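You operate a simulated robot arm through the tools that you are given. There is no shell and no other tool. Be economical: measure what you need, move in short steps, check, and stop when the job is done.

You are at the controls of a simulated two-armed robot. One attempt, no reset.

## Task
Hold the dark grey tray on the grey table top steady with one hand and put the black-grip blue plate in it with the other.

The check looks at the end state, three seconds after you hand in, the way a careful person would. Anything else that was tipped, shoved, dropped, spilled or broken makes it a failure.

## Robot
Two 7-joint arms with two-finger parallel grippers on one trunk, on a base that drives. Base frame: it is fixed to the floor where the robot stands at the start and does not move with it; the origin is under the middle of the robot, x ahead of it, y to its left, z up; the surface under the hand at the start is at about z = 0.83. Units: m, rad, N and s.
The left shoulder is at the start at [0.05, 0.168, 1.182], the right one opposite. With the tool pointing down near the work surface each hand reaches from about 0.1 to 0.66 m from the robot's upright axis, wherever it stands, measured 20 degrees to its own side. Places, roughly: dark grey tray (30x22x6 cm) [0.6, 0.2, 0.8]. Payload 1.57 kg a hand.
Tool frame (each hand has its own): the origin (TCP) lies between the finger pads and is the grasp point; the fingertips stand 0.03 m ahead of it; z points along the fingers, y is the line along which they close. Largest opening 0.08 m; finger width 0.017, thickness 0.012; the body of the gripper, 0.04 by 0.082 m, starts 0.08 m behind the TCP.
Orientation is told as [roll, pitch, yaw] about the base's x, y, z axes, in that order, counted from this pose: with the fingers straight down and closing along the base's y, the tool's x points along the base's -x, its y along +y and its z along -z.

## Interface
- The arms move only by the tool jog_arm. It takes "left_series", "right_series" or both (then of equal length, played together; a hand with none holds still); each is a list of rows, each a list of 6 numbers: the shift along the tool's x, y, z in units of 40 mm (1.0 is 40 mm), then the turn, a rotation vector about the tool's x, y, z in units of 5 degrees (1.0 is 5 degrees). In form: [[dx, dy, dz, rx, ry, rz], ...]. A call has 1 to 20 rows; each row shifts and turns the commanded pose from where the row before left it, along the tool's axes as they then stand. "left_hand" and "right_hand" are, for a hand that has rows, the opening, from 0 (shut) to 1 (fully open), set as the call begins (left out, the last holds). A call with a number of a shift or a turn outside -1 to 1 is refused whole. Each row takes 0.2 s and may step no farther than 0.05 m and 0.15 rad from the row before; otherwise, or with a gripper value out of range, the whole call is refused. Where a pose cannot be reached the arm comes as near as it can. A force on the tool above 40 N (or 10 N above the force at the start of the call, whichever is more), or a blocked arm, ends the call early, and 0.2 s more pass. Each finger travels about 0.045 m/s and halts on what it meets, pressing with about 38 N; the grip force reading is that of the motor and also rises with nothing between the fingers. The clock runs only during rows and for 0.2 s after the last one: add rows that do not move to give the fingers time. It gives the time, the measured TCP pose, the force on the tool (base axes), the opening and the grip force at its end, in the units of the frame above (readings bear some noise), with the torque about the TCP (base axes, N m) and any sound that the robot's microphone picked up.
- Cameras (640 x 400 px; columns grow to the right, rows downward): "scene" is now at [0.1169, 0.0211, 1.3773]; the picture's right is [0.25, -0.97, 0.00], its down [-0.68, -0.18, -0.71] and it looks along [0.69, 0.18, -0.71] (base axes); focal length 262 px, centre (320, 200). "left" rides on the left gripper at [0.072, 0.007, -0.122] in its tool frame; the picture's right is [-0.09, 1.00, 0.00], its down [-0.84, -0.08, -0.54] and it looks along [-0.54, -0.05, 0.84] (tool axes); focal length 238 px, centre (320, 200). "right" rides on the right gripper at [0.072, -0.007, -0.122] in its tool frame; the picture's right is [0.09, 1.00, 0.00], its down [-0.84, 0.08, -0.54] and it looks along [-0.54, 0.05, 0.84] (tool axes); focal length 238 px, centre (320, 200). There is no depth. A picture from a camera that has moved, and an enlarged one, comes with that camera's place and axes in the base frame and with its lens.
- camera(camera): a new picture of that camera. No time passes.
- lift_body(by): slides the trunk up (or, below 0, down) by that many m; the arms and the scene camera ride with it, the base frame stays. It gives what a move gives, with no picture.
- roll_base(legs): drives the robot by 1 to 6 legs, each [ahead, left, turn to the left] in m, m and rad, along the robot's own axes; the way and the turn of a leg run together, so that a leg with both is an arc; at most 1.5 m and 3.142 rad a leg. The arms and the cameras ride along, it lands a little off, and it stops where it bumps. It gives what a move gives.
- turn_head(pan, tilt): turns the head with the scene camera to pan (to the left, within 1.396 rad either way) and tilt (down, from -0.506 to 1.204), counted from straight ahead of the robot. It gives what a move gives.
- zoom(camera, box): a new picture of the part [left, top, right, bottom] of that camera's present view, enlarged. No time passes.
- close_job(): hands the job in; it is judged then, once.

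Work in short steps. Places have to be worked out from the pictures, the camera data and where the tool is seen: move nearer, look again, correct. Check each grasp and each placing, and mend what went wrong. You have 120 turns and 100 pictures in all, those below and enlarged ones among them. Open the grippers and draw the arms clear of the work before you hand the job in, unless the task says otherwise; then end with one line.

The tools are called after "Call:" by a JSON object that holds its "fn" and its "kwargs". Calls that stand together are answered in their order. jog_arm: Moves the arms, as the interface text tells. Its arguments: {"type":"object","properties":{"left_series":{"type":"array"},"left_hand":{"type":"number"},"right_series":{"type":"array"},"right_hand":{"type":"number"}},"required":[]} The other tools are called the same way: lift_body (by) slides the trunk up or down; roll_base (legs) drives the base; turn_head (pan, tilt) turns the head that bears the scene camera; camera (camera) takes a picture; zoom (camera, box) takes an enlarged picture of a part of a camera's view; close_job () hands the job in.

At the start:

```text
clock: 0.0
left_ee_pos: [0.4541, 0.2359, 1.0647]
left_tool_rot: [-0.003, -0.001, -0.001]
left_wrist_force: [-0.4, 0.1, 0.1]
left_moment: [0.0, -0.01, 0.0]
left_width: 0.0801
left_grasp_force: 0.1
right_ee_pos: [0.3979, -0.0976, 1.1011]
right_tool_rot: [0.0, 0.002, -0.003]
right_wrist_force: [0.1, 0.2, -0.4]
right_moment: [-0.02, 0.03, -0.01]
right_width: 0.0801
right_grasp_force: 0.1
trunk travel left (down, up): [-0.35, 0.093]
robot x, y, heading: [-0.0007, -0.001, 0.001]
head pan, tilt: [0.257, 0.784]
```

scene: 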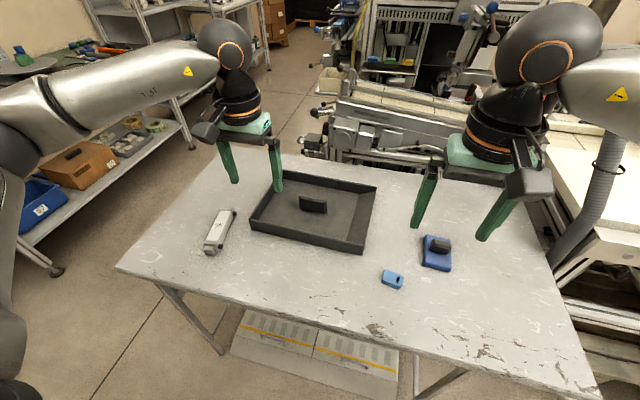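
right: 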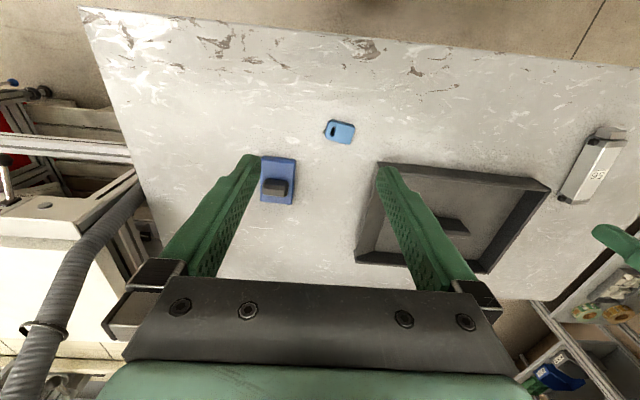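
left: 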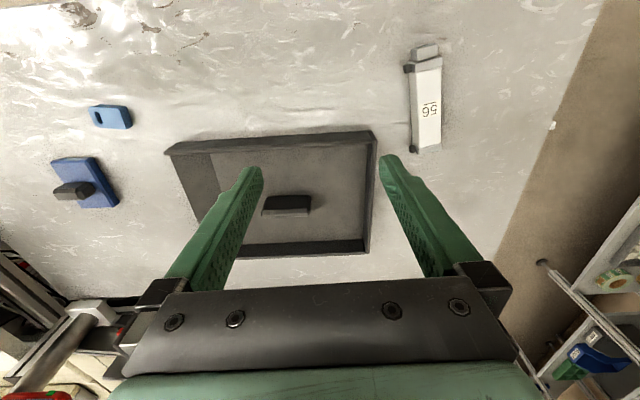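

I see the tray with a dark block inside it, and the blue plate with a black grip to its right. I'll enlarge both to work out the places.

Call:
{"fn": "zoom", "kwargs": {"camera": "scene", "box": [360, 220, 480, 295]}}

Call:
{"fn": "zoom", "kwargs": {"camera": "scene", "box": [190, 150, 400, 281]}}

Call:
{"fn": "zoom", "kwargs": {"camera": "right", "box": [230, 100, 390, 200]}}

```text
5.33 times, centred on (420, 258) of scene
camera zoom: at [0.1169, 0.0211, 1.3773], right [0.25, -0.97, 0.0], down [-0.68, -0.18, -0.71], along [0.69, 0.18, -0.71], focal length 1398 px, centre (-213, -107)
```

zoom: 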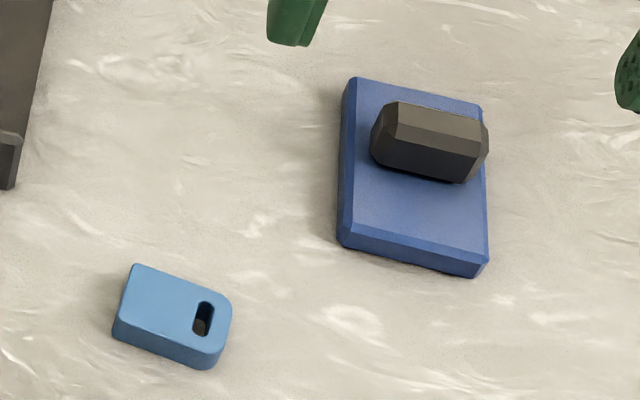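

```text
3.05 times, centred on (295, 216) of scene
camera zoom: at [0.1169, 0.0211, 1.3773], right [0.25, -0.97, 0.0], down [-0.68, -0.18, -0.71], along [0.69, 0.18, -0.71], focal length 799 px, centre (396, 153)
```

zoom: 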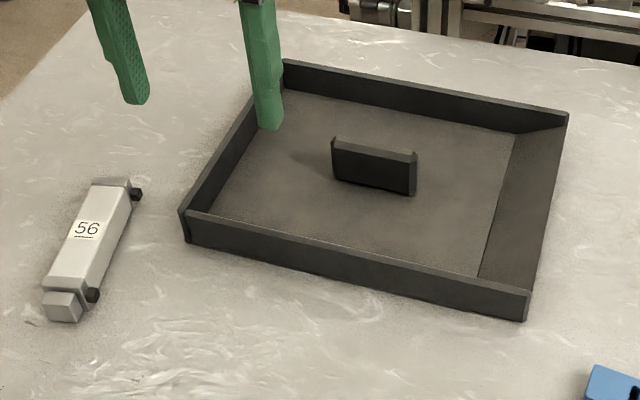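

```text
4.00 times, centred on (310, 150) of right
camera zoom: at [0.3273, -0.104, 1.2231], right [-0.09, 1.0, 0.0], down [0.84, 0.08, 0.54], along [0.54, 0.05, -0.84], focal length 953 px, centre (360, 400)
```

zoom: 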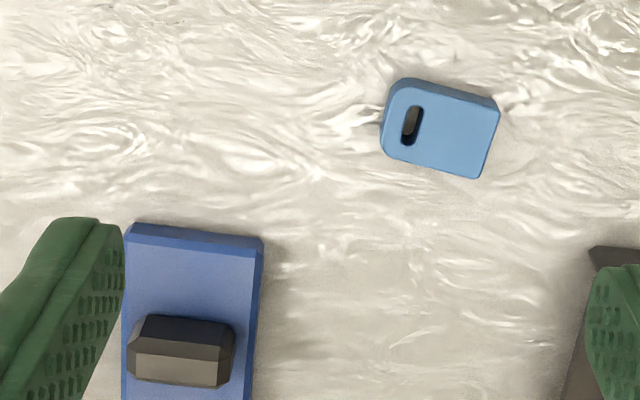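

The plate lies nearly square to the axes at about (0.537, -0.16) with its grip running along y. The tray is centred near (0.59, 0.16). Moving the base 0.1 m left should put the tray within easy reach of the right arm, and I'll look again from there.

Call:
{"fn": "zoom", "kwargs": {"camera": "left", "box": [150, 110, 390, 260]}}

Call:
{"fn": "roll_base", "kwargs": {"legs": [[0, 0.1, 0]]}}

```text
2.67 times, centred on (270, 185) of left
camera zoom: at [0.3829, 0.2436, 1.1879], right [0.09, 1.0, 0.0], down [0.84, -0.08, 0.54], along [0.54, -0.05, -0.84], focal length 636 px, centre (453, 240)
```

zoom: 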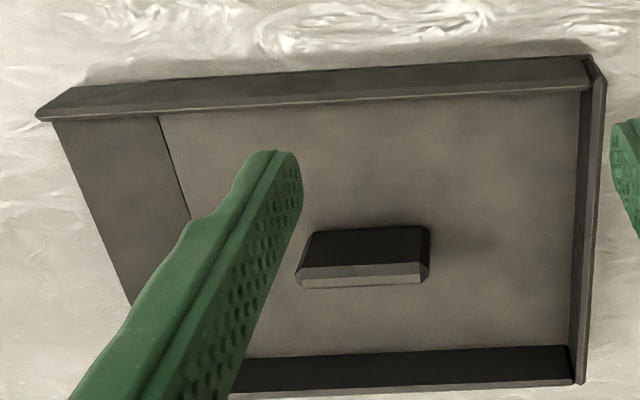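

```text
clock: 1.5
left_ee_pos: [0.4537, 0.3371, 1.0662]
left_tool_rot: [0.001, 0.001, 0.001]
left_wrist_force: [0.0, -0.1, 0.0]
left_moment: [-0.02, -0.02, -0.02]
left_width: 0.0801
left_grasp_force: 0.1
right_ee_pos: [0.3995, 0.003, 1.1012]
right_tool_rot: [0.0, -0.002, 0.0]
right_wrist_force: [-1.1, 1.0, 0.1]
right_moment: [-0.04, 0.0, -0.01]
right_width: 0.0801
right_grasp_force: 0.2
trunk travel left (down, up): [-0.35, 0.093]
robot x, y, heading: [-0.0005, 0.098, 0.001]
head pan, tilt: [0.257, 0.784]
```

Base is 0.1 m left. Both hands are high and clear, so I turn both 90° so they close along x, with each camera to the outside.

Call:
{"fn": "jog_arm", "kwargs": {"left_series": [[0, 0, 0, 0, 0, 1], [0, 0, 0, 0, 0, 1], [0, 0, 0, 0, 0, 1], [0, 0, 0, 0, 0, 1], [0, 0, 0, 0, 0, 1], [0, 0, 0, 0, 0, 1], [0, 0, 0, 0, 0, 1], [0, 0, 0, 0, 0, 1], [0, 0, 0, 0, 0, 1], [0, 0, 0, 0, 0, 1], [0, 0, 0, 0, 0, 1], [0, 0, 0, 0, 0, 1], [0, 0, 0, 0, 0, 1], [0, 0, 0, 0, 0, 1], [0, 0, 0, 0, 0, 1], [0, 0, 0, 0, 0, 1], [0, 0, 0, 0, 0, 1], [0, 0, 0, 0, 0, 1]], "right_series": [[0, 0, 0, 0, 0, -1], [0, 0, 0, 0, 0, -1], [0, 0, 0, 0, 0, -1], [0, 0, 0, 0, 0, -1], [0, 0, 0, 0, 0, -1], [0, 0, 0, 0, 0, -1], [0, 0, 0, 0, 0, -1], [0, 0, 0, 0, 0, -1], [0, 0, 0, 0, 0, -1], [0, 0, 0, 0, 0, -1], [0, 0, 0, 0, 0, -1], [0, 0, 0, 0, 0, -1], [0, 0, 0, 0, 0, -1], [0, 0, 0, 0, 0, -1], [0, 0, 0, 0, 0, -1], [0, 0, 0, 0, 0, -1], [0, 0, 0, 0, 0, -1], [0, 0, 0, 0, 0, -1]]}}

```text
clock: 5.3
left_ee_pos: [0.4163, 0.3011, 1.0666]
left_tool_rot: [0.003, 0.002, -0.948]
left_wrist_force: [-0.4, -0.1, -0.1]
left_moment: [0.05, 0.03, 0.02]
left_width: 0.08
left_grasp_force: 0.0
left hand out of reach, approached as far as the arm can: row 10, 11, 12, 13, 14, 15, 16, 17, 18
right_ee_pos: [0.3165, 0.0327, 1.1013]
right_tool_rot: [-0.001, -0.002, 1.57]
right_wrist_force: [0.5, -0.4, 0.2]
right_moment: [-0.04, -0.01, 0.01]
right_width: 0.08
right_grasp_force: 0.1
right hand out of reach, approached as far as the arm can: row 15, 16, 17, 18
trunk travel left (down, up): [-0.35, 0.093]
robot x, y, heading: [-0.0003, 0.103, 0.0]
head pan, tilt: [0.257, 0.784]
```

The right hand reached 90° but was pulled aside; the left one stopped at about -54°. I move the right hand toward the plate, where the turn should be reachable, and turn the left hand back, meaning to try the other way.

Call:
{"fn": "jog_arm", "kwargs": {"right_series": [[0.7, -0.6, 0, 0, 0, 0], [0.7, -0.6, 0, 0, 0, 0], [0.7, -0.6, 0, 0, 0, 0], [0.7, -0.6, 0, 0, 0, 0], [0.7, 0, 0.5, 0, 0, 0], [0, 0, 0.5, 0, 0, 0], [0, 0, 0.5, 0, 0, 0], [0, 0, 0, 0, 0, 0], [0, 0, 0, 0, 0, 0], [0, 0, 0, 0, 0, 0], [0, 0, 0, 0, 0, 0]], "left_series": [[0, 0, 0, 0, 0, -1], [0, 0, 0, 0, 0, -1], [0, 0, 0, 0, 0, -1], [0, 0, 0, 0, 0, -1], [0, 0, 0, 0, 0, -1], [0, 0, 0, 0, 0, -1], [0, 0, 0, 0, 0, -1], [0, 0, 0, 0, 0, -1], [0, 0, 0, 0, 0, -1], [0, 0, 0, 0, 0, -1], [0, 0, 0, 0, 0, -1]]}}

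```text
clock: 7.7
left_ee_pos: [0.4166, 0.3001, 1.067]
left_tool_rot: [0.002, -0.002, 0.012]
left_wrist_force: [0.4, -0.5, -0.3]
left_moment: [0.0, 0.02, 0.03]
left_width: 0.08
left_grasp_force: 0.0
right_ee_pos: [0.2832, -0.0293, 1.0507]
right_tool_rot: [0.001, -0.002, 1.564]
right_wrist_force: [-0.2, 0.1, 0.8]
right_moment: [0.01, 0.04, -0.01]
right_width: 0.0798
right_grasp_force: 0.1
right hand out of reach, approached as far as the arm can: row 1, 2, 3, 4, 5, 7
trunk travel left (down, up): [-0.35, 0.093]
robot x, y, heading: [-0.0032, 0.1011, 0.003]
head pan, tilt: [0.257, 0.784]
```

At +90° the right hand cannot extend forward, so I turn it back toward the opposite sense and try the left hand at +90°.

Call:
{"fn": "jog_arm", "kwargs": {"right_series": [[0, 0, 0, 0, 0, 1], [0, 0, 0, 0, 0, 1], [0, 0, 0, 0, 0, 1], [0, 0, 0, 0, 0, 1], [0, 0, 0, 0, 0, 1], [0, 0, 0, 0, 0, 1], [0, 0, 0, 0, 0, 1], [0, 0, 0, 0, 0, 1], [0, 0, 0, 0, 0, 1], [0, 0, 0, 0, 0, 1], [0, 0, 0, 0, 0, 1], [0, 0, 0, 0, 0, 1], [0, 0, 0, 0, 0, 1], [0, 0, 0, 0, 0, 1], [0, 0, 0, 0, 0, 1], [0, 0, 0, 0, 0, 1], [0, 0, 0, 0, 0, 1], [0, 0, 0, 0, 0, 1]], "left_series": [[0, 0, 0, 0, 0, -1], [0, 0, 0, 0, 0, -1], [0, 0, 0, 0, 0, -1], [0, 0, 0, 0, 0, -1], [0, 0, 0, 0, 0, -1], [0, 0, 0, 0, 0, -1], [0, 0, 0, 0, 0, -1], [0, 0, 0, 0, 0, -1], [0, 0, 0, 0, 0, -1], [0, 0, 0, 0, 0, -1], [0, 0, 0, 0, 0, -1], [0, 0, 0, 0, 0, -1], [0, 0, 0, 0, 0, -1], [0, 0, 0, 0, 0, -1], [0, 0, 0, 0, 0, -1], [0, 0, 0, 0, 0, -1], [0, 0, 0, 0, 0, -1], [0, 0, 0, 0, 0, -1]]}}

```text
clock: 11.5
left_ee_pos: [0.4161, 0.3014, 1.0668]
left_tool_rot: [-0.002, -0.004, 1.583]
left_wrist_force: [-0.2, 0.7, -0.1]
left_moment: [0.0, 0.02, 0.01]
left_width: 0.08
left_grasp_force: 0.1
right_ee_pos: [0.2847, -0.0315, 1.0512]
right_tool_rot: [0.0, 0.0, -0.003]
right_wrist_force: [-0.1, 0.7, 0.1]
right_moment: [-0.01, 0.03, -0.02]
right_width: 0.0799
right_grasp_force: 0.1
trunk travel left (down, up): [-0.35, 0.093]
robot x, y, heading: [-0.0, 0.1001, -0.0]
head pan, tilt: [0.257, 0.784]
```

Left +90° works cleanly, so by symmetry I turn the right hand to -90°.

Call:
{"fn": "jog_arm", "kwargs": {"right_series": [[0, 0, 0, 0, 0, 1], [0, 0, 0, 0, 0, 1], [0, 0, 0, 0, 0, 1], [0, 0, 0, 0, 0, 1], [0, 0, 0, 0, 0, 1], [0, 0, 0, 0, 0, 1], [0, 0, 0, 0, 0, 1], [0, 0, 0, 0, 0, 1], [0, 0, 0, 0, 0, 1], [0, 0, 0, 0, 0, 1], [0, 0, 0, 0, 0, 1], [0, 0, 0, 0, 0, 1], [0, 0, 0, 0, 0, 1], [0, 0, 0, 0, 0, 1], [0, 0, 0, 0, 0, 1], [0, 0, 0, 0, 0, 1], [0, 0, 0, 0, 0, 1], [0, 0, 0, 0, 0, 1]]}}

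Call:
{"fn": "camera", "kwargs": {"camera": "scene"}}

```text
clock: 15.3
left_ee_pos: [0.4167, 0.3011, 1.066]
left_tool_rot: [-0.003, -0.003, 1.582]
left_wrist_force: [-0.9, 0.9, -0.1]
left_moment: [-0.03, -0.01, 0.01]
left_width: 0.0801
left_grasp_force: 0.0
right_ee_pos: [0.283, -0.0312, 1.0523]
right_tool_rot: [0.001, -0.001, -1.575]
right_wrist_force: [1.0, -0.7, 0.4]
right_moment: [0.03, -0.01, -0.02]
right_width: 0.0798
right_grasp_force: 0.2
trunk travel left (down, up): [-0.35, 0.093]
robot x, y, heading: [0.0014, 0.1009, 0.002]
head pan, tilt: [0.257, 0.784]
```

```text
92 pictures are left
camera scene: at [0.1169, 0.1211, 1.3773], right [0.26, -0.97, 0.0], down [-0.68, -0.18, -0.71], along [0.69, 0.18, -0.71], focal length 262 px, centre (320, 200)
```

scene: 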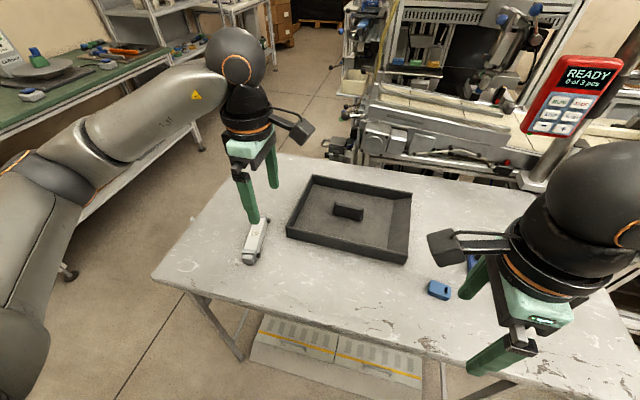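

Both turns are available. I'll have the left hand grip the tray's left wall without yaw, which keeps the hands well apart, so I turn it back while moving the right hand above the plate.

Call:
{"fn": "jog_arm", "kwargs": {"right_series": [[-0.4, 0.78, 0.15, 0, 0, 0], [-0.4, 0.78, 0.15, 0, 0, 0], [-0.4, 0.78, 0.15, 0, 0, 0], [-0.4, 0.78, 0.15, 0, 0, 0], [-0.4, 0.78, 0.15, 0, 0, 0], [-0.4, 0.78, 0.15, 0, 0, 0], [-0.4, 0.78, 0.15, 0, 0, 0], [-0.4, 0.78, 0.15, 0, 0, 0], [0, 0, 0, 0, 0, 0], [0, 0, 0, 0, 0, 0], [0, 0, 0, 0, 0, 0], [0, 0, 0, 0, 0, 0], [0, 0, 0, 0, 0, 0], [0, 0, 0, 0, 0, 0], [0, 0, 0, 0, 0, 0], [0, 0, 0, 0, 0, 0], [0, 0, 0, 0, 0, 0], [0, 0, 0, 0, 0, 0]], "left_series": [[0, 0, 0, 0, 0, 1], [0, 0, 0, 0, 0, 1], [0, 0, 0, 0, 0, 1], [0, 0, 0, 0, 0, 1], [0, 0, 0, 0, 0, 1], [0, 0, 0, 0, 0, 1], [0, 0, 0, 0, 0, 1], [0, 0, 0, 0, 0, 1], [0, 0, 0, 0, 0, 1], [0, 0, 0, 0, 0, 1], [0, 0, 0, 0, 0, 1], [0, 0, 0, 0, 0, 1], [0, 0, 0, 0, 0, 1], [0, 0, 0, 0, 0, 1], [0, 0, 0, 0, 0, 1], [0, 0, 0, 0, 0, 1], [0, 0, 0, 0, 0, 1], [0, 0, 0, 0, 0, 1]]}}

Call:
{"fn": "camera", "kwargs": {"camera": "right"}}

Call:
{"fn": "camera", "kwargs": {"camera": "left"}}

```text
clock: 19.1
left_ee_pos: [0.4153, 0.3019, 1.066]
left_tool_rot: [0.003, -0.002, 0.01]
left_wrist_force: [0.7, -0.5, 0.3]
left_moment: [-0.01, -0.02, 0.02]
left_width: 0.0801
left_grasp_force: 0.1
right_ee_pos: [0.5331, -0.1597, 1.0017]
right_tool_rot: [0.001, -0.001, -1.57]
right_wrist_force: [0.4, 0.5, -0.6]
right_moment: [-0.01, 0.02, -0.02]
right_width: 0.0801
right_grasp_force: 0.0
trunk travel left (down, up): [-0.35, 0.093]
robot x, y, heading: [-0.0001, 0.0983, 0.001]
head pan, tilt: [0.257, 0.784]
```

```text
91 pictures are left
camera right: at [0.5261, -0.0873, 1.1243], right [1.0, 0.09, 0.0], down [0.08, -0.84, 0.54], along [0.05, -0.54, -0.84], focal length 238 px, centre (320, 200)
```

right: 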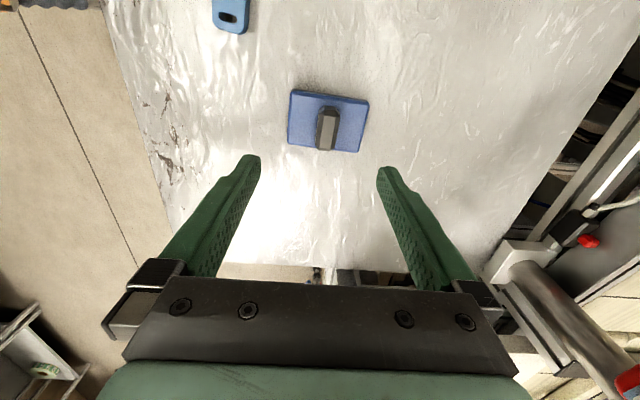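

```text
90 pictures are left
camera left: at [0.3431, 0.308, 1.1881], right [0.08, 1.0, 0.0], down [0.84, -0.07, 0.54], along [0.54, -0.04, -0.84], focal length 238 px, centre (320, 200)
```

left: 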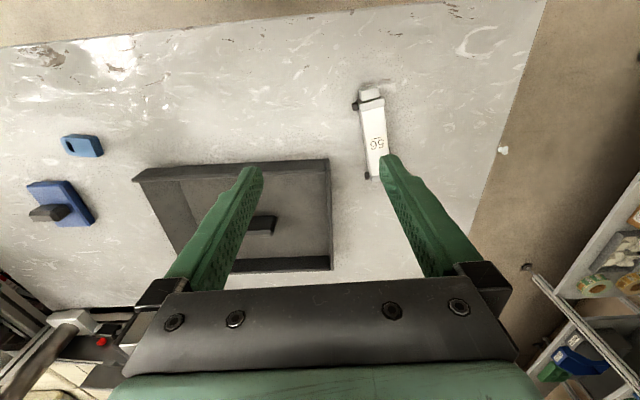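

The right hand is over the plate area. I enlarge it to fix the plate's position.

Call:
{"fn": "zoom", "kwargs": {"camera": "right", "box": [265, 75, 393, 155]}}

```text
5.00 times, centred on (329, 115) of right
camera zoom: at [0.5261, -0.0873, 1.1243], right [1.0, 0.09, 0.0], down [0.08, -0.84, 0.54], along [0.05, -0.54, -0.84], focal length 1192 px, centre (275, 625)
```

zoom: 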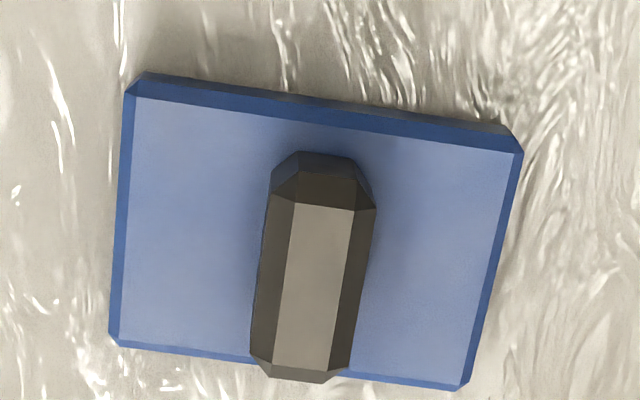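

The plate is centred at about (0.541, -0.164), turned about -2.5°, with the grip centred on it. I align the hand and descend to z ≈ 0.905 with the opening partly closed.

Call:
{"fn": "jog_arm", "kwargs": {"right_series": [[-0.1, 0.2, 0.4, 0, 0, 0.5], [0, 0, 0.5, 0, 0, 0], [0, 0, 0.5, 0, 0, 0], [0, 0, 0.5, 0, 0, 0], [0, 0, 0.5, 0, 0, 0]], "right_hand": 0.75}}

Call:
{"fn": "camera", "kwargs": {"camera": "right"}}

Call:
{"fn": "camera", "kwargs": {"camera": "scene"}}

```text
clock: 20.3
left_ee_pos: [0.4155, 0.3023, 1.0655]
left_tool_rot: [0.003, -0.003, 0.011]
left_wrist_force: [-0.1, 0.6, -0.1]
left_moment: [0.02, 0.01, -0.02]
left_width: 0.0801
left_grasp_force: 0.0
right_ee_pos: [0.5424, -0.1628, 0.9075]
right_tool_rot: [0.0, 0.003, -1.615]
right_wrist_force: [0.8, 0.8, -0.4]
right_moment: [-0.01, 0.02, -0.01]
right_width: 0.0602
right_grasp_force: 0.1
trunk travel left (down, up): [-0.35, 0.093]
robot x, y, heading: [-0.0021, 0.1025, -0.0]
head pan, tilt: [0.257, 0.784]
```

```text
88 pictures are left
camera right: at [0.5387, -0.0918, 1.0294], right [1.0, 0.05, 0.0], down [0.04, -0.84, 0.54], along [0.03, -0.54, -0.84], focal length 238 px, centre (320, 200)
```

right: 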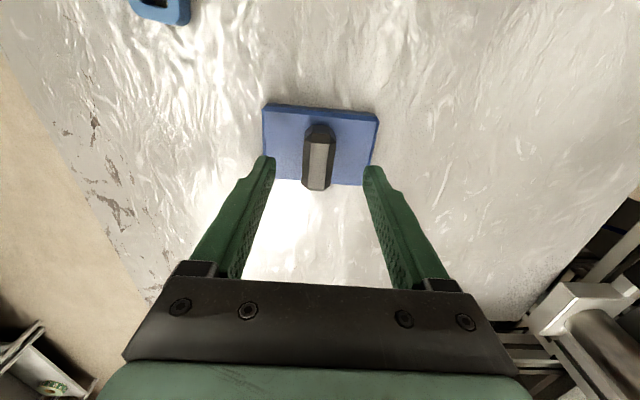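

```text
87 pictures are left
camera scene: at [0.117, 0.121, 1.3774], right [0.26, -0.97, 0.0], down [-0.68, -0.18, -0.71], along [0.69, 0.18, -0.71], focal length 262 px, centre (320, 200)
```

scene: 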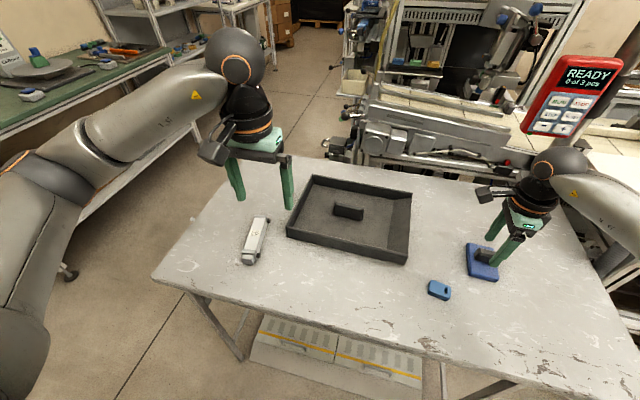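

The plate's top is near z ≈ 0.838, and the hand is centred on the grip. I descend to TCP z ≈ 0.874 so the tips stay just above the plate face.

Call:
{"fn": "jog_arm", "kwargs": {"right_series": [[0, 0, 0.3, 0, 0, 0], [0, 0, 0.3, 0, 0, 0], [0, 0, 0.22, 0, 0, 0], [0, 0, 0, 0, 0, 0]]}}

Call:
{"fn": "camera", "kwargs": {"camera": "right"}}

Call:
{"fn": "zoom", "kwargs": {"camera": "scene", "box": [430, 180, 590, 300]}}

```text
clock: 21.3
left_ee_pos: [0.4153, 0.3011, 1.0675]
left_tool_rot: [0.0, -0.003, 0.01]
left_wrist_force: [-0.1, -0.7, 0.2]
left_moment: [-0.01, 0.03, 0.04]
left_width: 0.0799
left_grasp_force: 0.1
right_ee_pos: [0.5428, -0.1628, 0.8784]
right_tool_rot: [0.004, 0.0, -1.616]
right_wrist_force: [-1.4, -3.3, 19.5]
right_moment: [-0.07, 0.68, 0.04]
right_width: 0.0601
right_grasp_force: 0.2
trunk travel left (down, up): [-0.35, 0.093]
robot x, y, heading: [0.0016, 0.0991, 0.002]
head pan, tilt: [0.257, 0.784]
```

```text
86 pictures are left
camera right: at [0.5384, -0.0908, 1.0002], right [1.0, 0.05, 0.01], down [0.04, -0.84, 0.54], along [0.03, -0.54, -0.84], focal length 238 px, centre (320, 200)
```

right: 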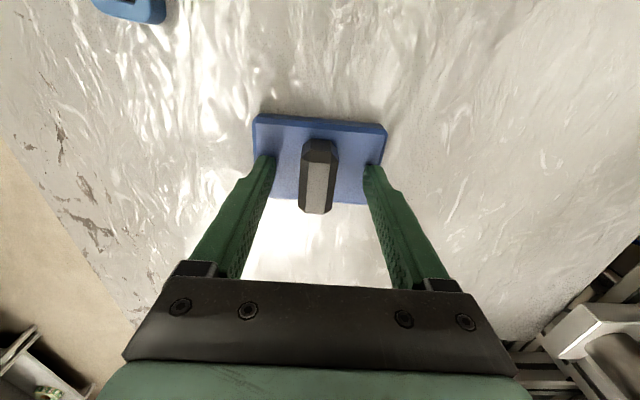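

```text
3.33 times, centred on (510, 240) of scene
camera zoom: at [0.1151, 0.1216, 1.3779], right [0.26, -0.97, 0.0], down [-0.68, -0.18, -0.71], along [0.69, 0.18, -0.7], focal length 874 px, centre (-313, 67)
```

zoom: 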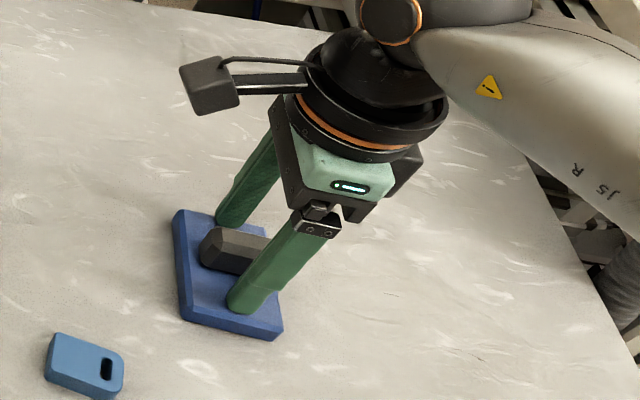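

The tips touched the plate at TCP z ≈ 0.878, so its top is at about 0.848. I raise the hand slightly to unload it, shift 3 mm in y and close on the grip.

Call:
{"fn": "jog_arm", "kwargs": {"right_series": [[0.08, 0, -0.17, 0, 0, 0], [0, 0, 0, 0, 0, 0]]}}

Call:
{"fn": "jog_arm", "kwargs": {"right_series": [[0, 0, 0, 0, 0, 0], [0, 0, 0, 0, 0, 0], [0, 0, 0, 0, 0, 0], [0, 0, 0, 0, 0, 0], [0, 0, 0, 0, 0, 0]], "right_hand": 0}}

Call:
{"fn": "camera", "kwargs": {"camera": "right"}}

```text
clock: 21.9
left_ee_pos: [0.416, 0.3025, 1.0671]
left_tool_rot: [0.003, -0.002, 0.01]
left_wrist_force: [-0.3, 0.0, -0.2]
left_moment: [-0.01, 0.0, -0.03]
left_width: 0.0801
left_grasp_force: 0.0
right_ee_pos: [0.5412, -0.1595, 0.8792]
right_tool_rot: [-0.001, 0.0, -1.615]
right_wrist_force: [0.8, 1.3, 0.2]
right_moment: [0.02, -0.02, -0.03]
right_width: 0.0599
right_grasp_force: 0.1
trunk travel left (down, up): [-0.35, 0.093]
robot x, y, heading: [0.001, 0.0977, -0.001]
head pan, tilt: [0.257, 0.784]
```

```text
clock: 23.1
left_ee_pos: [0.4165, 0.3019, 1.0662]
left_tool_rot: [0.003, -0.002, 0.011]
left_wrist_force: [-1.1, -0.7, -0.3]
left_moment: [0.0, 0.0, -0.03]
left_width: 0.0798
left_grasp_force: 0.1
right_ee_pos: [0.5404, -0.1598, 0.8807]
right_tool_rot: [0.002, 0.0, -1.613]
right_wrist_force: [-0.1, 0.3, 0.2]
right_moment: [0.02, 0.0, 0.0]
right_width: 0.0209
right_grasp_force: 35.0
trunk travel left (down, up): [-0.35, 0.093]
robot x, y, heading: [-0.0005, 0.0995, 0.003]
head pan, tilt: [0.257, 0.784]
```

```text
84 pictures are left
camera right: at [0.5387, -0.0877, 1.0034], right [1.0, 0.05, 0.0], down [0.04, -0.84, 0.54], along [0.03, -0.54, -0.84], focal length 238 px, centre (320, 200)
```

right: 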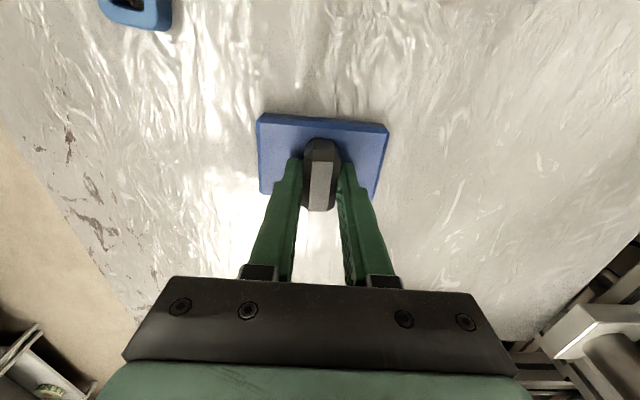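

The grip is held at 21 mm width with 35 N. I lift it 6 cm and check that it stays level.

Call:
{"fn": "jog_arm", "kwargs": {"right_series": [[0, 0, -0.3, 0, 0, 0], [0, 0, -0.4, 0, 0, 0], [0, 0, -0.4, 0, 0, 0], [0, 0, -0.4, 0, 0, 0], [0, 0, 0, 0, 0, 0]]}}

Call:
{"fn": "camera", "kwargs": {"camera": "right"}}

Call:
{"fn": "zoom", "kwargs": {"camera": "left", "box": [120, 60, 440, 280]}}

```text
clock: 24.3
left_ee_pos: [0.4163, 0.3021, 1.0661]
left_tool_rot: [0.004, -0.001, 0.011]
left_wrist_force: [-0.2, 1.0, -0.1]
left_moment: [-0.02, -0.02, -0.04]
left_width: 0.0802
left_grasp_force: 0.0
right_ee_pos: [0.5418, -0.1597, 0.941]
right_tool_rot: [0.0, -0.002, -1.614]
right_wrist_force: [1.0, 0.2, -1.6]
right_moment: [-0.01, 0.03, -0.02]
right_width: 0.021
right_grasp_force: 34.0
trunk travel left (down, up): [-0.35, 0.093]
robot x, y, heading: [-0.0005, 0.1025, -0.001]
head pan, tilt: [0.257, 0.784]
```

```text
83 pictures are left
camera right: at [0.5389, -0.088, 1.0636], right [1.0, 0.05, 0.0], down [0.04, -0.84, 0.54], along [0.03, -0.54, -0.84], focal length 238 px, centre (320, 200)
```

right: 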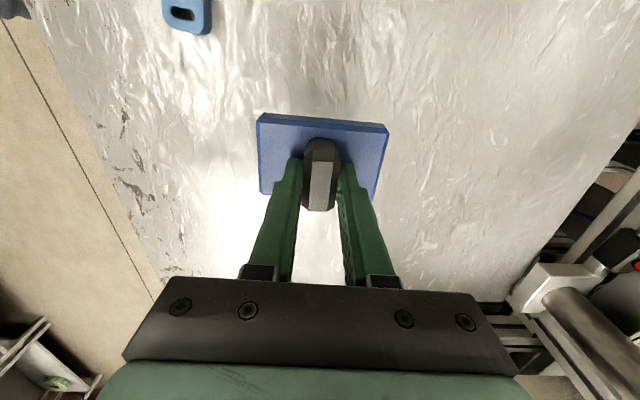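

```text
1.82 times, centred on (280, 170) of left
camera zoom: at [0.3433, 0.3079, 1.1882], right [0.08, 1.0, 0.0], down [0.84, -0.07, 0.54], along [0.54, -0.04, -0.84], focal length 433 px, centre (393, 254)
```

zoom: 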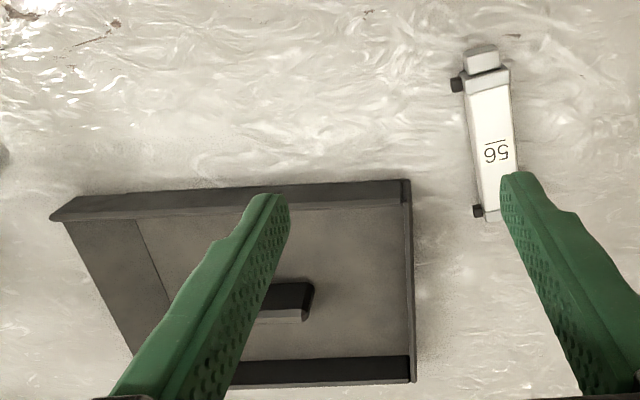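

The plate rides steady and level. The tray's left wall is at y ≈ 0.302 and runs x ≈ 0.47–0.69. I bring the left hand over it at x ≈ 0.60, staying above the rim.

Call:
{"fn": "jog_arm", "kwargs": {"left_series": [[-0.9, 0, 0, 0, 0, 0], [-0.9, 0, 0, 0, 0, 0], [-0.9, 0, 0, 0, 0, 0], [-0.9, 0, 0.2, 0, 0, 0], [-0.9, 0, 0.3, 0, 0, 0], [0, 0, 0.6, 0, 0, 0], [0, 0, 0.6, 0, 0, 0], [0, 0, 0.6, 0, 0, 0], [0, 0, 0, 0, 0, 0]]}}

Call:
{"fn": "camera", "kwargs": {"camera": "left"}}

Call:
{"fn": "camera", "kwargs": {"camera": "scene"}}

```text
clock: 26.3
left_ee_pos: [0.597, 0.3039, 0.9736]
left_tool_rot: [0.004, -0.001, 0.009]
left_wrist_force: [0.3, -0.1, 0.5]
left_moment: [0.01, 0.0, -0.02]
left_width: 0.08
left_grasp_force: 0.1
right_ee_pos: [0.5418, -0.1604, 0.941]
right_tool_rot: [0.001, 0.001, -1.614]
right_wrist_force: [0.1, 0.1, -0.7]
right_moment: [0.02, -0.02, -0.01]
right_width: 0.0212
right_grasp_force: 34.8
trunk travel left (down, up): [-0.35, 0.093]
robot x, y, heading: [-0.0017, 0.0974, 0.001]
head pan, tilt: [0.257, 0.784]
```

```text
81 pictures are left
camera left: at [0.5244, 0.3099, 1.0957], right [0.08, 1.0, 0.0], down [0.84, -0.07, 0.54], along [0.54, -0.04, -0.84], focal length 238 px, centre (320, 200)
```

left: 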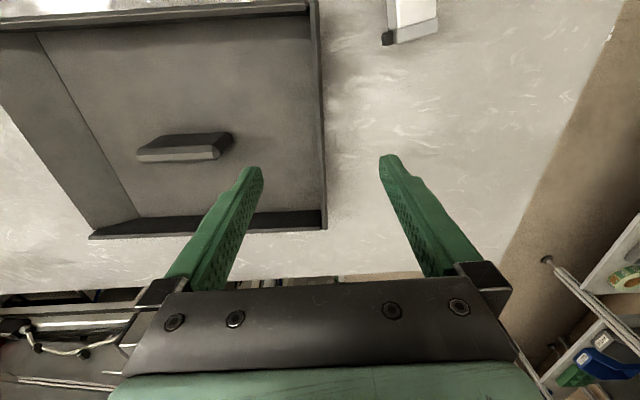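

```text
80 pictures are left
camera scene: at [0.1169, 0.1209, 1.3774], right [0.26, -0.97, 0.0], down [-0.68, -0.18, -0.71], along [0.69, 0.18, -0.71], focal length 262 px, centre (320, 200)
```

scene: 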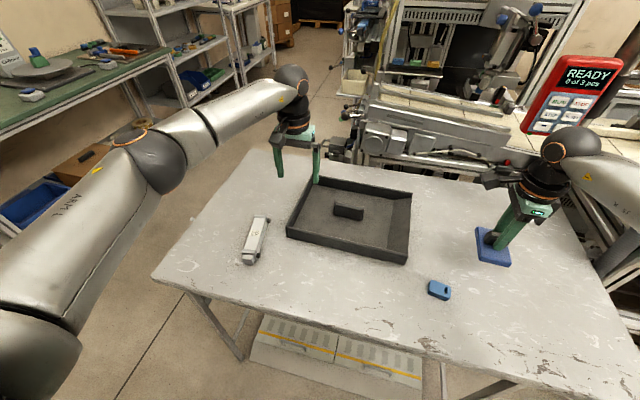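

The wall (y ≈ 0.303) sits midway between the left fingers. I descend to TCP z ≈ 0.893 and close gently around the wall.

Call:
{"fn": "jog_arm", "kwargs": {"left_series": [[0, 0, 0.5, 0, 0, 0], [0, 0, 0.5, 0, 0, 0], [0, 0, 0.5, 0, 0, 0], [0, 0, 0.5, 0, 0, 0], [0, 0, 0, 0, 0, 0]]}}

Call:
{"fn": "camera", "kwargs": {"camera": "left"}}

Call:
{"fn": "zoom", "kwargs": {"camera": "scene", "box": [230, 100, 440, 280]}}

```text
clock: 27.5
left_ee_pos: [0.596, 0.3045, 0.8933]
left_tool_rot: [0.003, -0.003, 0.01]
left_wrist_force: [-0.7, 0.1, -0.1]
left_moment: [-0.01, -0.01, 0.0]
left_width: 0.08
left_grasp_force: 0.1
right_ee_pos: [0.5415, -0.1604, 0.9404]
right_tool_rot: [-0.001, 0.0, -1.616]
right_wrist_force: [0.7, 0.1, -0.6]
right_moment: [0.01, -0.01, -0.01]
right_width: 0.0209
right_grasp_force: 35.0
trunk travel left (down, up): [-0.35, 0.093]
robot x, y, heading: [-0.0022, 0.0993, 0.004]
head pan, tilt: [0.257, 0.784]
```

```text
79 pictures are left
camera left: at [0.5238, 0.3105, 1.0153], right [0.08, 1.0, 0.0], down [0.84, -0.07, 0.54], along [0.54, -0.04, -0.84], focal length 238 px, centre (320, 200)
```

left: 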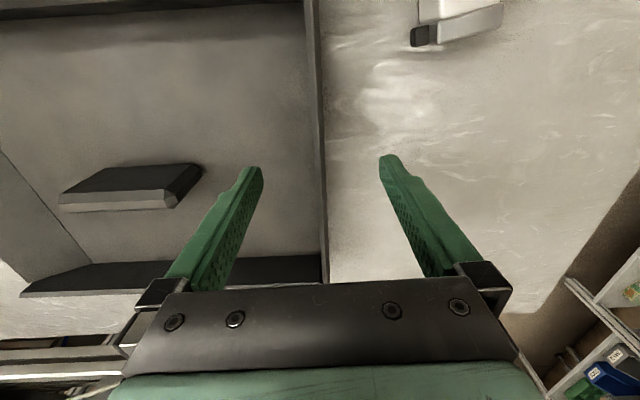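

```text
2.22 times, centred on (335, 190) of scene
camera zoom: at [0.1169, 0.121, 1.3773], right [0.26, -0.97, 0.0], down [-0.68, -0.18, -0.71], along [0.69, 0.18, -0.71], focal length 583 px, centre (287, 222)
```

zoom: 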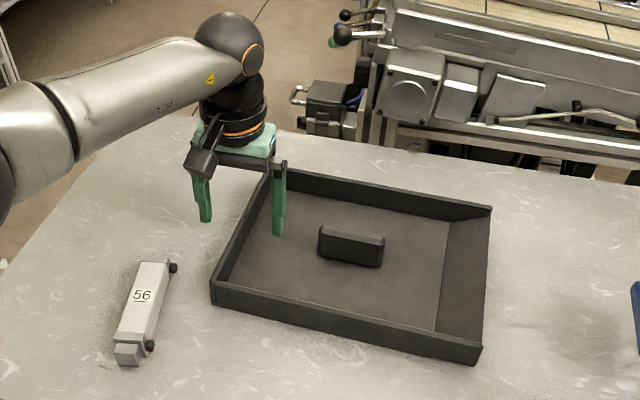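

The inner finger is inside the tray, the outer one outside, and the wall is centred. I close the left hand on the wall.

Call:
{"fn": "jog_arm", "kwargs": {"left_series": [[0, 0, 0, 0, 0, 0], [0, 0, 0, 0, 0, 0], [0, 0, 0, 0, 0, 0], [0, 0, 0, 0, 0, 0], [0, 0, 0, 0, 0, 0], [0, 0, 0, 0, 0, 0]], "left_hand": 0}}

Call:
{"fn": "camera", "kwargs": {"camera": "left"}}

Call:
{"fn": "zoom", "kwargs": {"camera": "scene", "box": [230, 100, 440, 280]}}

```text
clock: 28.9
left_ee_pos: [0.5959, 0.3045, 0.8928]
left_tool_rot: [0.005, -0.002, 0.01]
left_wrist_force: [-0.4, 0.1, -0.4]
left_moment: [-0.04, -0.02, -0.07]
left_width: 0.0066
left_grasp_force: 26.3
right_ee_pos: [0.5427, -0.1604, 0.9401]
right_tool_rot: [-0.001, 0.0, -1.615]
right_wrist_force: [0.0, -0.2, -1.2]
right_moment: [0.0, 0.02, 0.02]
right_width: 0.0208
right_grasp_force: 34.4
trunk travel left (down, up): [-0.35, 0.093]
robot x, y, heading: [0.0022, 0.1018, -0.002]
head pan, tilt: [0.257, 0.784]
```

```text
77 pictures are left
camera left: at [0.5237, 0.3103, 1.0156], right [0.08, 1.0, 0.0], down [0.84, -0.07, 0.54], along [0.54, -0.04, -0.84], focal length 238 px, centre (320, 200)
```

left: 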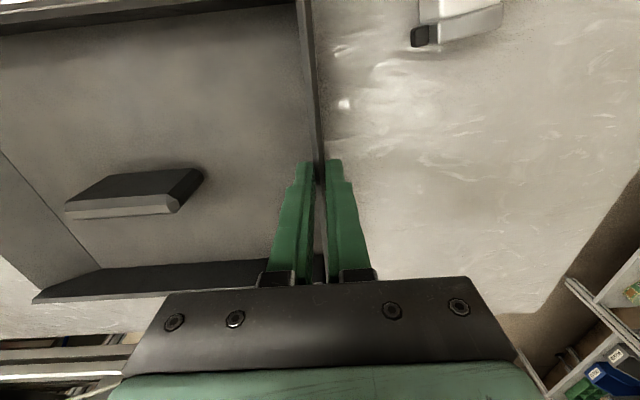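

```text
2.22 times, centred on (335, 190) of scene
camera zoom: at [0.1169, 0.121, 1.3773], right [0.26, -0.97, 0.0], down [-0.68, -0.18, -0.71], along [0.69, 0.18, -0.71], focal length 583 px, centre (287, 222)
```

zoom: 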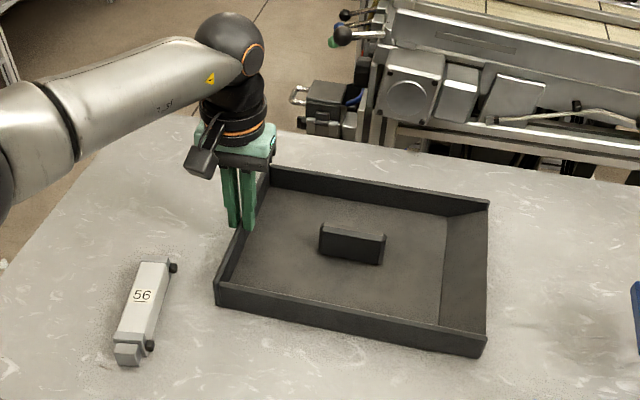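

The tray's left wall is held (6.6 mm thick, 26 N). The front strip between near wall and raised handle is about 10 cm wide. The plate fits there best turned 90°, so I lift and turn the right hand to yaw 0.

Call:
{"fn": "jog_arm", "kwargs": {"right_series": [[0, 0, -0.6, 0, 0, -1], [0, 0, -0.6, 0, 0, -1], [0, 0, -0.5, 0, 0, -1], [0, 0, 0, 0, 0, -1], [0, 0, 0, 0, 0, -1], [0, 0, 0, 0, 0, -1], [0, 0, 0, 0, 0, -1], [0, 0, 0, 0, 0, -1], [0, 0, 0, 0, 0, -1], [0, 0, 0, 0, 0, -1], [0, 0, 0, 0, 0, -1], [0, 0, 0, 0, 0, -1], [0, 0, 0, 0, 0, -1], [0, 0, 0, 0, 0, -1], [0, 0, 0, 0, 0, -1], [0, 0, 0, 0, 0, -1], [0, 0, 0, 0, 0, -1], [0, 0, 0, 0, 0, -1], [0, 0, 0, 0, 0, -0.5]]}}

Call:
{"fn": "camera", "kwargs": {"camera": "right"}}

```text
clock: 32.9
left_ee_pos: [0.5968, 0.3028, 0.8927]
left_tool_rot: [0.003, -0.002, 0.012]
left_wrist_force: [-0.1, -0.2, 0.2]
left_moment: [-0.06, 0.04, -0.09]
left_width: 0.0068
left_grasp_force: 26.2
right_ee_pos: [0.5423, -0.1595, 1.0089]
right_tool_rot: [0.0, 0.001, 0.0]
right_wrist_force: [-0.5, -0.1, -1.3]
right_moment: [-0.04, 0.01, 0.0]
right_width: 0.0212
right_grasp_force: 34.6
trunk travel left (down, up): [-0.35, 0.093]
robot x, y, heading: [0.0022, 0.1039, 0.003]
head pan, tilt: [0.257, 0.784]
```

```text
75 pictures are left
camera right: at [0.4703, -0.1665, 1.1316], right [-0.09, 1.0, 0.0], down [0.84, 0.08, 0.54], along [0.54, 0.05, -0.84], focal length 238 px, centre (320, 200)
```

right: 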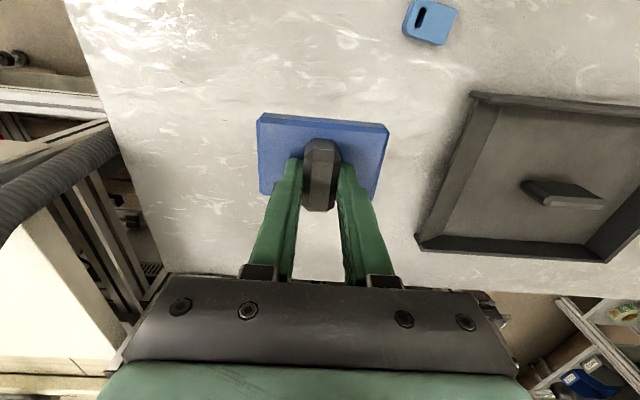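

Plate and hand now run square to the tray. I carry it over the front strip of the tray to about (0.532, 0.14), well above the rim.

Call:
{"fn": "jog_arm", "kwargs": {"right_series": [[0, 0.8, 0, 0, 0, 0], [0, 0.8, 0, 0, 0, 0], [0, 0.8, 0, 0, 0, 0], [0, 0.8, 0, 0, 0, 0], [0, 0.8, 0, 0, 0, 0], [0.1, 0.8, 0, 0, 0, 0], [0.1, 0.8, 0, 0, 0, 0], [0.05, 0.8, 0, 0, 0, 0], [0, 0.8, 0, 0, 0, 0], [0, 0.3, 0, 0, 0, 0], [0, 0, 0, 0, 0, 0]]}}

Call:
{"fn": "camera", "kwargs": {"camera": "right"}}

Call:
{"fn": "camera", "kwargs": {"camera": "scene"}}

```text
clock: 35.3
left_ee_pos: [0.5961, 0.3038, 0.8939]
left_tool_rot: [0.005, -0.002, 0.012]
left_wrist_force: [-0.7, 0.6, 0.2]
left_moment: [-0.01, -0.04, -0.11]
left_width: 0.0067
left_grasp_force: 26.0
right_ee_pos: [0.5319, 0.1421, 1.0089]
right_tool_rot: [0.003, -0.001, -0.001]
right_wrist_force: [-0.5, 0.8, -0.9]
right_moment: [0.01, -0.03, -0.01]
right_width: 0.0213
right_grasp_force: 34.6
trunk travel left (down, up): [-0.35, 0.093]
robot x, y, heading: [-0.0021, 0.1007, 0.003]
head pan, tilt: [0.257, 0.784]
```

```text
74 pictures are left
camera right: at [0.4598, 0.1346, 1.1312], right [-0.09, 1.0, 0.0], down [0.84, 0.08, 0.54], along [0.54, 0.05, -0.84], focal length 238 px, centre (320, 200)
```

right: 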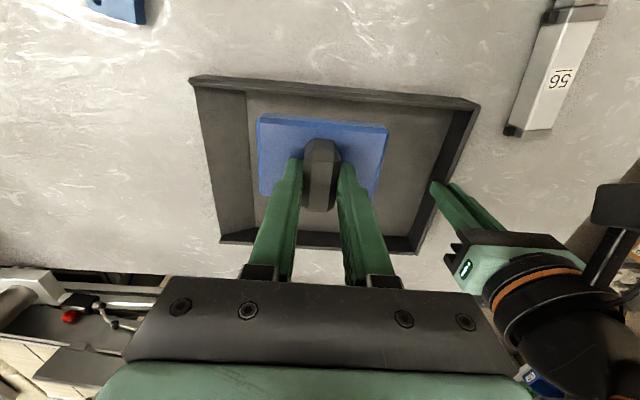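

```text
73 pictures are left
camera scene: at [0.1169, 0.1211, 1.3773], right [0.26, -0.97, 0.0], down [-0.68, -0.18, -0.71], along [0.69, 0.18, -0.71], focal length 262 px, centre (320, 200)
```

scene: 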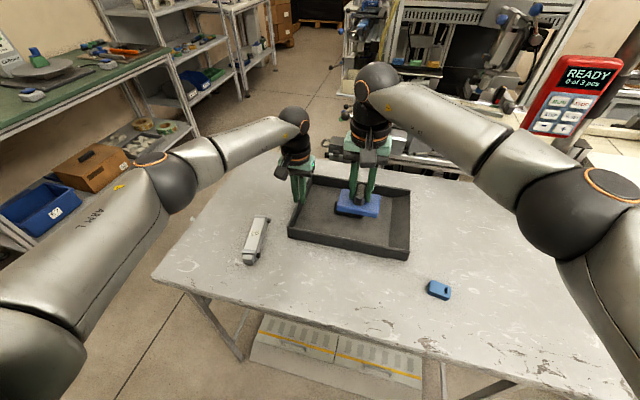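

I measure the near wall and the far edge more exactly before descending.

Call:
{"fn": "zoom", "kwargs": {"camera": "right", "box": [180, 60, 500, 260]}}

Call:
{"fn": "zoom", "kwargs": {"camera": "scene", "box": [270, 150, 430, 270]}}

```text
2.00 times, centred on (340, 160) of right
camera zoom: at [0.4598, 0.1346, 1.1312], right [-0.09, 1.0, 0.0], down [0.84, 0.08, 0.54], along [0.54, 0.05, -0.84], focal length 477 px, centre (280, 280)
```

zoom: 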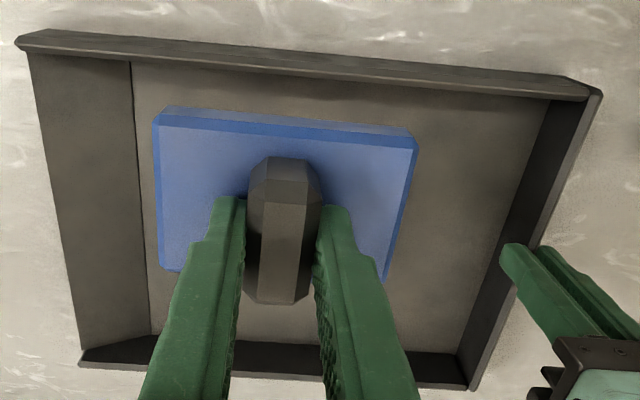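

```text
3.33 times, centred on (350, 210) of scene
camera zoom: at [0.1169, 0.1211, 1.3773], right [0.26, -0.97, 0.0], down [-0.68, -0.18, -0.71], along [0.69, 0.18, -0.71], focal length 874 px, centre (220, 167)
```

zoom: 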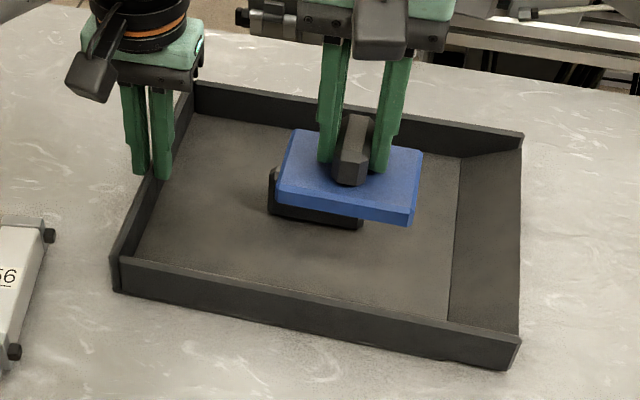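

Refined: the near wall's inner face is at x ≈ 0.504 and the handle's near face at about 0.592, so the strip centre is x ≈ 0.548. I shift there and descend to just above rim depth.

Call:
{"fn": "jog_arm", "kwargs": {"right_series": [[-0.4, 0, 0, 0, 0, 0], [0, 0, 0.5, 0, 0, 0], [0, 0, 0.5, 0, 0, 0], [0, 0, 0.5, 0, 0, 0], [0, 0, 0.3, 0, 0, 0], [0, 0, 0, 0, 0, 0]]}}

Call:
{"fn": "camera", "kwargs": {"camera": "right"}}

Call:
{"fn": "zoom", "kwargs": {"camera": "scene", "box": [270, 150, 430, 270]}}

```text
clock: 36.7
left_ee_pos: [0.5956, 0.3045, 0.8929]
left_tool_rot: [0.002, -0.003, 0.011]
left_wrist_force: [-0.1, -0.7, -0.5]
left_moment: [-0.01, 0.05, -0.08]
left_width: 0.0066
left_grasp_force: 26.1
right_ee_pos: [0.5478, 0.1405, 0.9363]
right_tool_rot: [-0.001, 0.0, -0.001]
right_wrist_force: [-0.6, -0.5, -0.9]
right_moment: [-0.03, -0.04, 0.0]
right_width: 0.0211
right_grasp_force: 33.9
trunk travel left (down, up): [-0.35, 0.093]
robot x, y, heading: [0.0002, 0.0992, -0.002]
head pan, tilt: [0.257, 0.784]
```

```text
70 pictures are left
camera right: at [0.4767, 0.1335, 1.0588], right [-0.09, 1.0, 0.0], down [0.84, 0.08, 0.54], along [0.54, 0.05, -0.84], focal length 238 px, centre (320, 200)
```

right: 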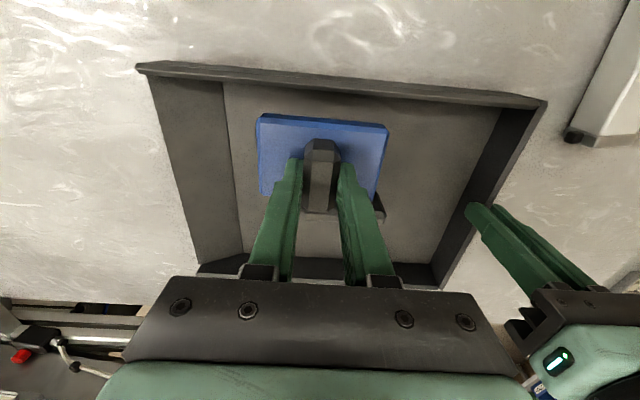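

```text
3.33 times, centred on (350, 210) of scene
camera zoom: at [0.1169, 0.1211, 1.3773], right [0.26, -0.97, 0.0], down [-0.68, -0.18, -0.71], along [0.69, 0.18, -0.71], focal length 874 px, centre (220, 167)
```

zoom: 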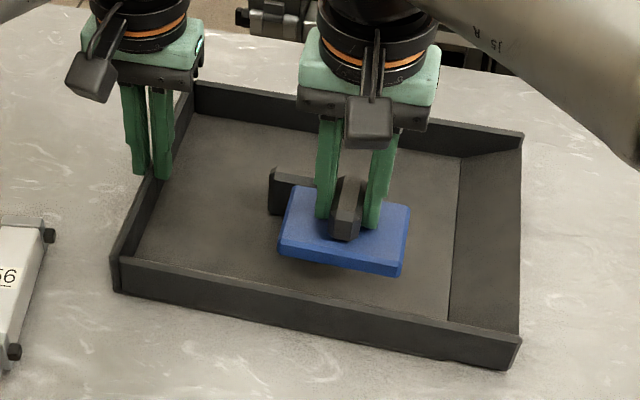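

The plate is in front of the handle with clear space to the near wall. I lower another 2 cm and check the gap to the handle.

Call:
{"fn": "jog_arm", "kwargs": {"right_series": [[0, 0, 0.3, 0, 0, 0], [0, 0, 0.3, 0, 0, 0], [0, 0, 0, 0, 0, 0]]}}

Call:
{"fn": "zoom", "kwargs": {"camera": "right", "box": [220, 40, 460, 240]}}

Call:
{"fn": "zoom", "kwargs": {"camera": "scene", "box": [310, 170, 410, 245]}}

Call:
{"fn": "zoom", "kwargs": {"camera": "left", "box": [0, 80, 330, 290]}}

```text
clock: 37.5
left_ee_pos: [0.5971, 0.3036, 0.8929]
left_tool_rot: [0.004, -0.003, 0.009]
left_wrist_force: [-0.2, 0.8, 0.9]
left_moment: [-0.01, 0.02, -0.02]
left_width: 0.0063
left_grasp_force: 26.3
right_ee_pos: [0.5478, 0.1422, 0.9129]
right_tool_rot: [-0.001, 0.001, -0.001]
right_wrist_force: [0.1, -0.4, -0.7]
right_moment: [-0.03, -0.03, -0.01]
right_width: 0.0208
right_grasp_force: 34.5
trunk travel left (down, up): [-0.35, 0.093]
robot x, y, heading: [0.0045, 0.1027, 0.005]
head pan, tilt: [0.257, 0.784]
```

```text
2.00 times, centred on (340, 140) of right
camera zoom: at [0.4762, 0.1347, 1.0353], right [-0.09, 1.0, 0.0], down [0.84, 0.08, 0.54], along [0.54, 0.05, -0.84], focal length 477 px, centre (280, 320)
```

zoom: 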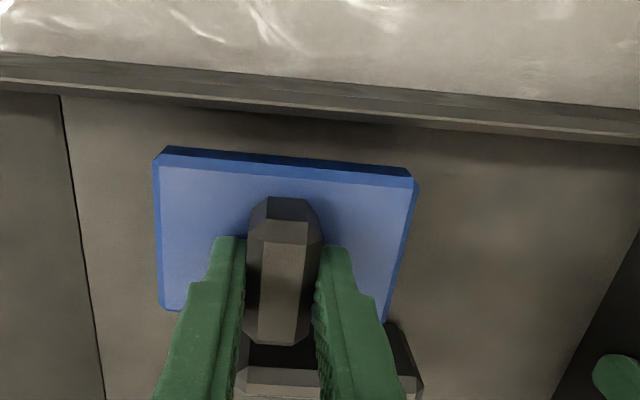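

```text
5.33 times, centred on (360, 208) of scene
camera zoom: at [0.1169, 0.1211, 1.3773], right [0.26, -0.97, 0.0], down [-0.68, -0.18, -0.71], along [0.69, 0.18, -0.71], focal length 1398 px, centre (107, 160)
```

zoom: 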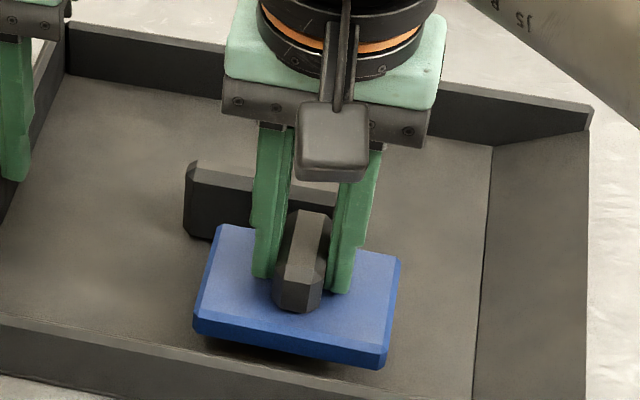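

```text
1.90 times, centred on (165, 185) of left
camera zoom: at [0.5237, 0.3105, 1.0156], right [0.08, 1.0, 0.0], down [0.84, -0.07, 0.54], along [0.54, -0.04, -0.84], focal length 454 px, centre (615, 229)
```

zoom: 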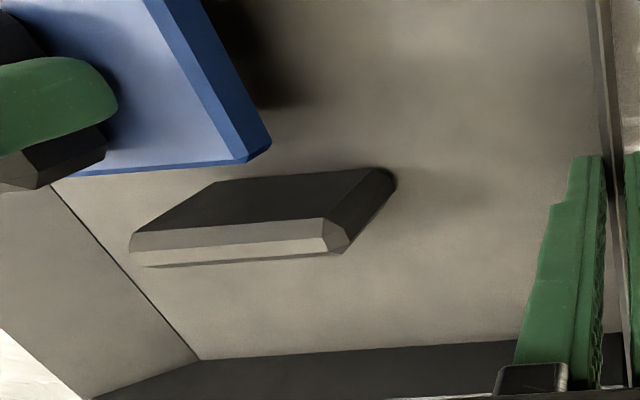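

The view from the left camera shows the plate clear of the handle, and the gap grows as it lowers. I descend in small steps toward contact, expected near TCP z ≈ 0.885.

Call:
{"fn": "jog_arm", "kwargs": {"right_series": [[0, 0, 0.25, 0, 0, 0], [0, 0, 0.2, 0, 0, 0], [0, 0, 0.1, 0, 0, 0], [0, 0, 0, 0, 0, 0]]}}

```text
clock: 38.5
left_ee_pos: [0.5952, 0.3037, 0.894]
left_tool_rot: [0.005, -0.002, 0.011]
left_wrist_force: [-0.1, 0.6, -0.8]
left_moment: [0.0, 0.0, -0.04]
left_width: 0.0068
left_grasp_force: 26.2
right_ee_pos: [0.5476, 0.1412, 0.8904]
right_tool_rot: [0.0, 0.0, 0.001]
right_wrist_force: [-0.2, 0.4, -1.4]
right_moment: [0.01, -0.01, -0.02]
right_width: 0.0213
right_grasp_force: 34.7
trunk travel left (down, up): [-0.35, 0.093]
robot x, y, heading: [-0.0015, 0.1007, -0.001]
head pan, tilt: [0.257, 0.784]
```

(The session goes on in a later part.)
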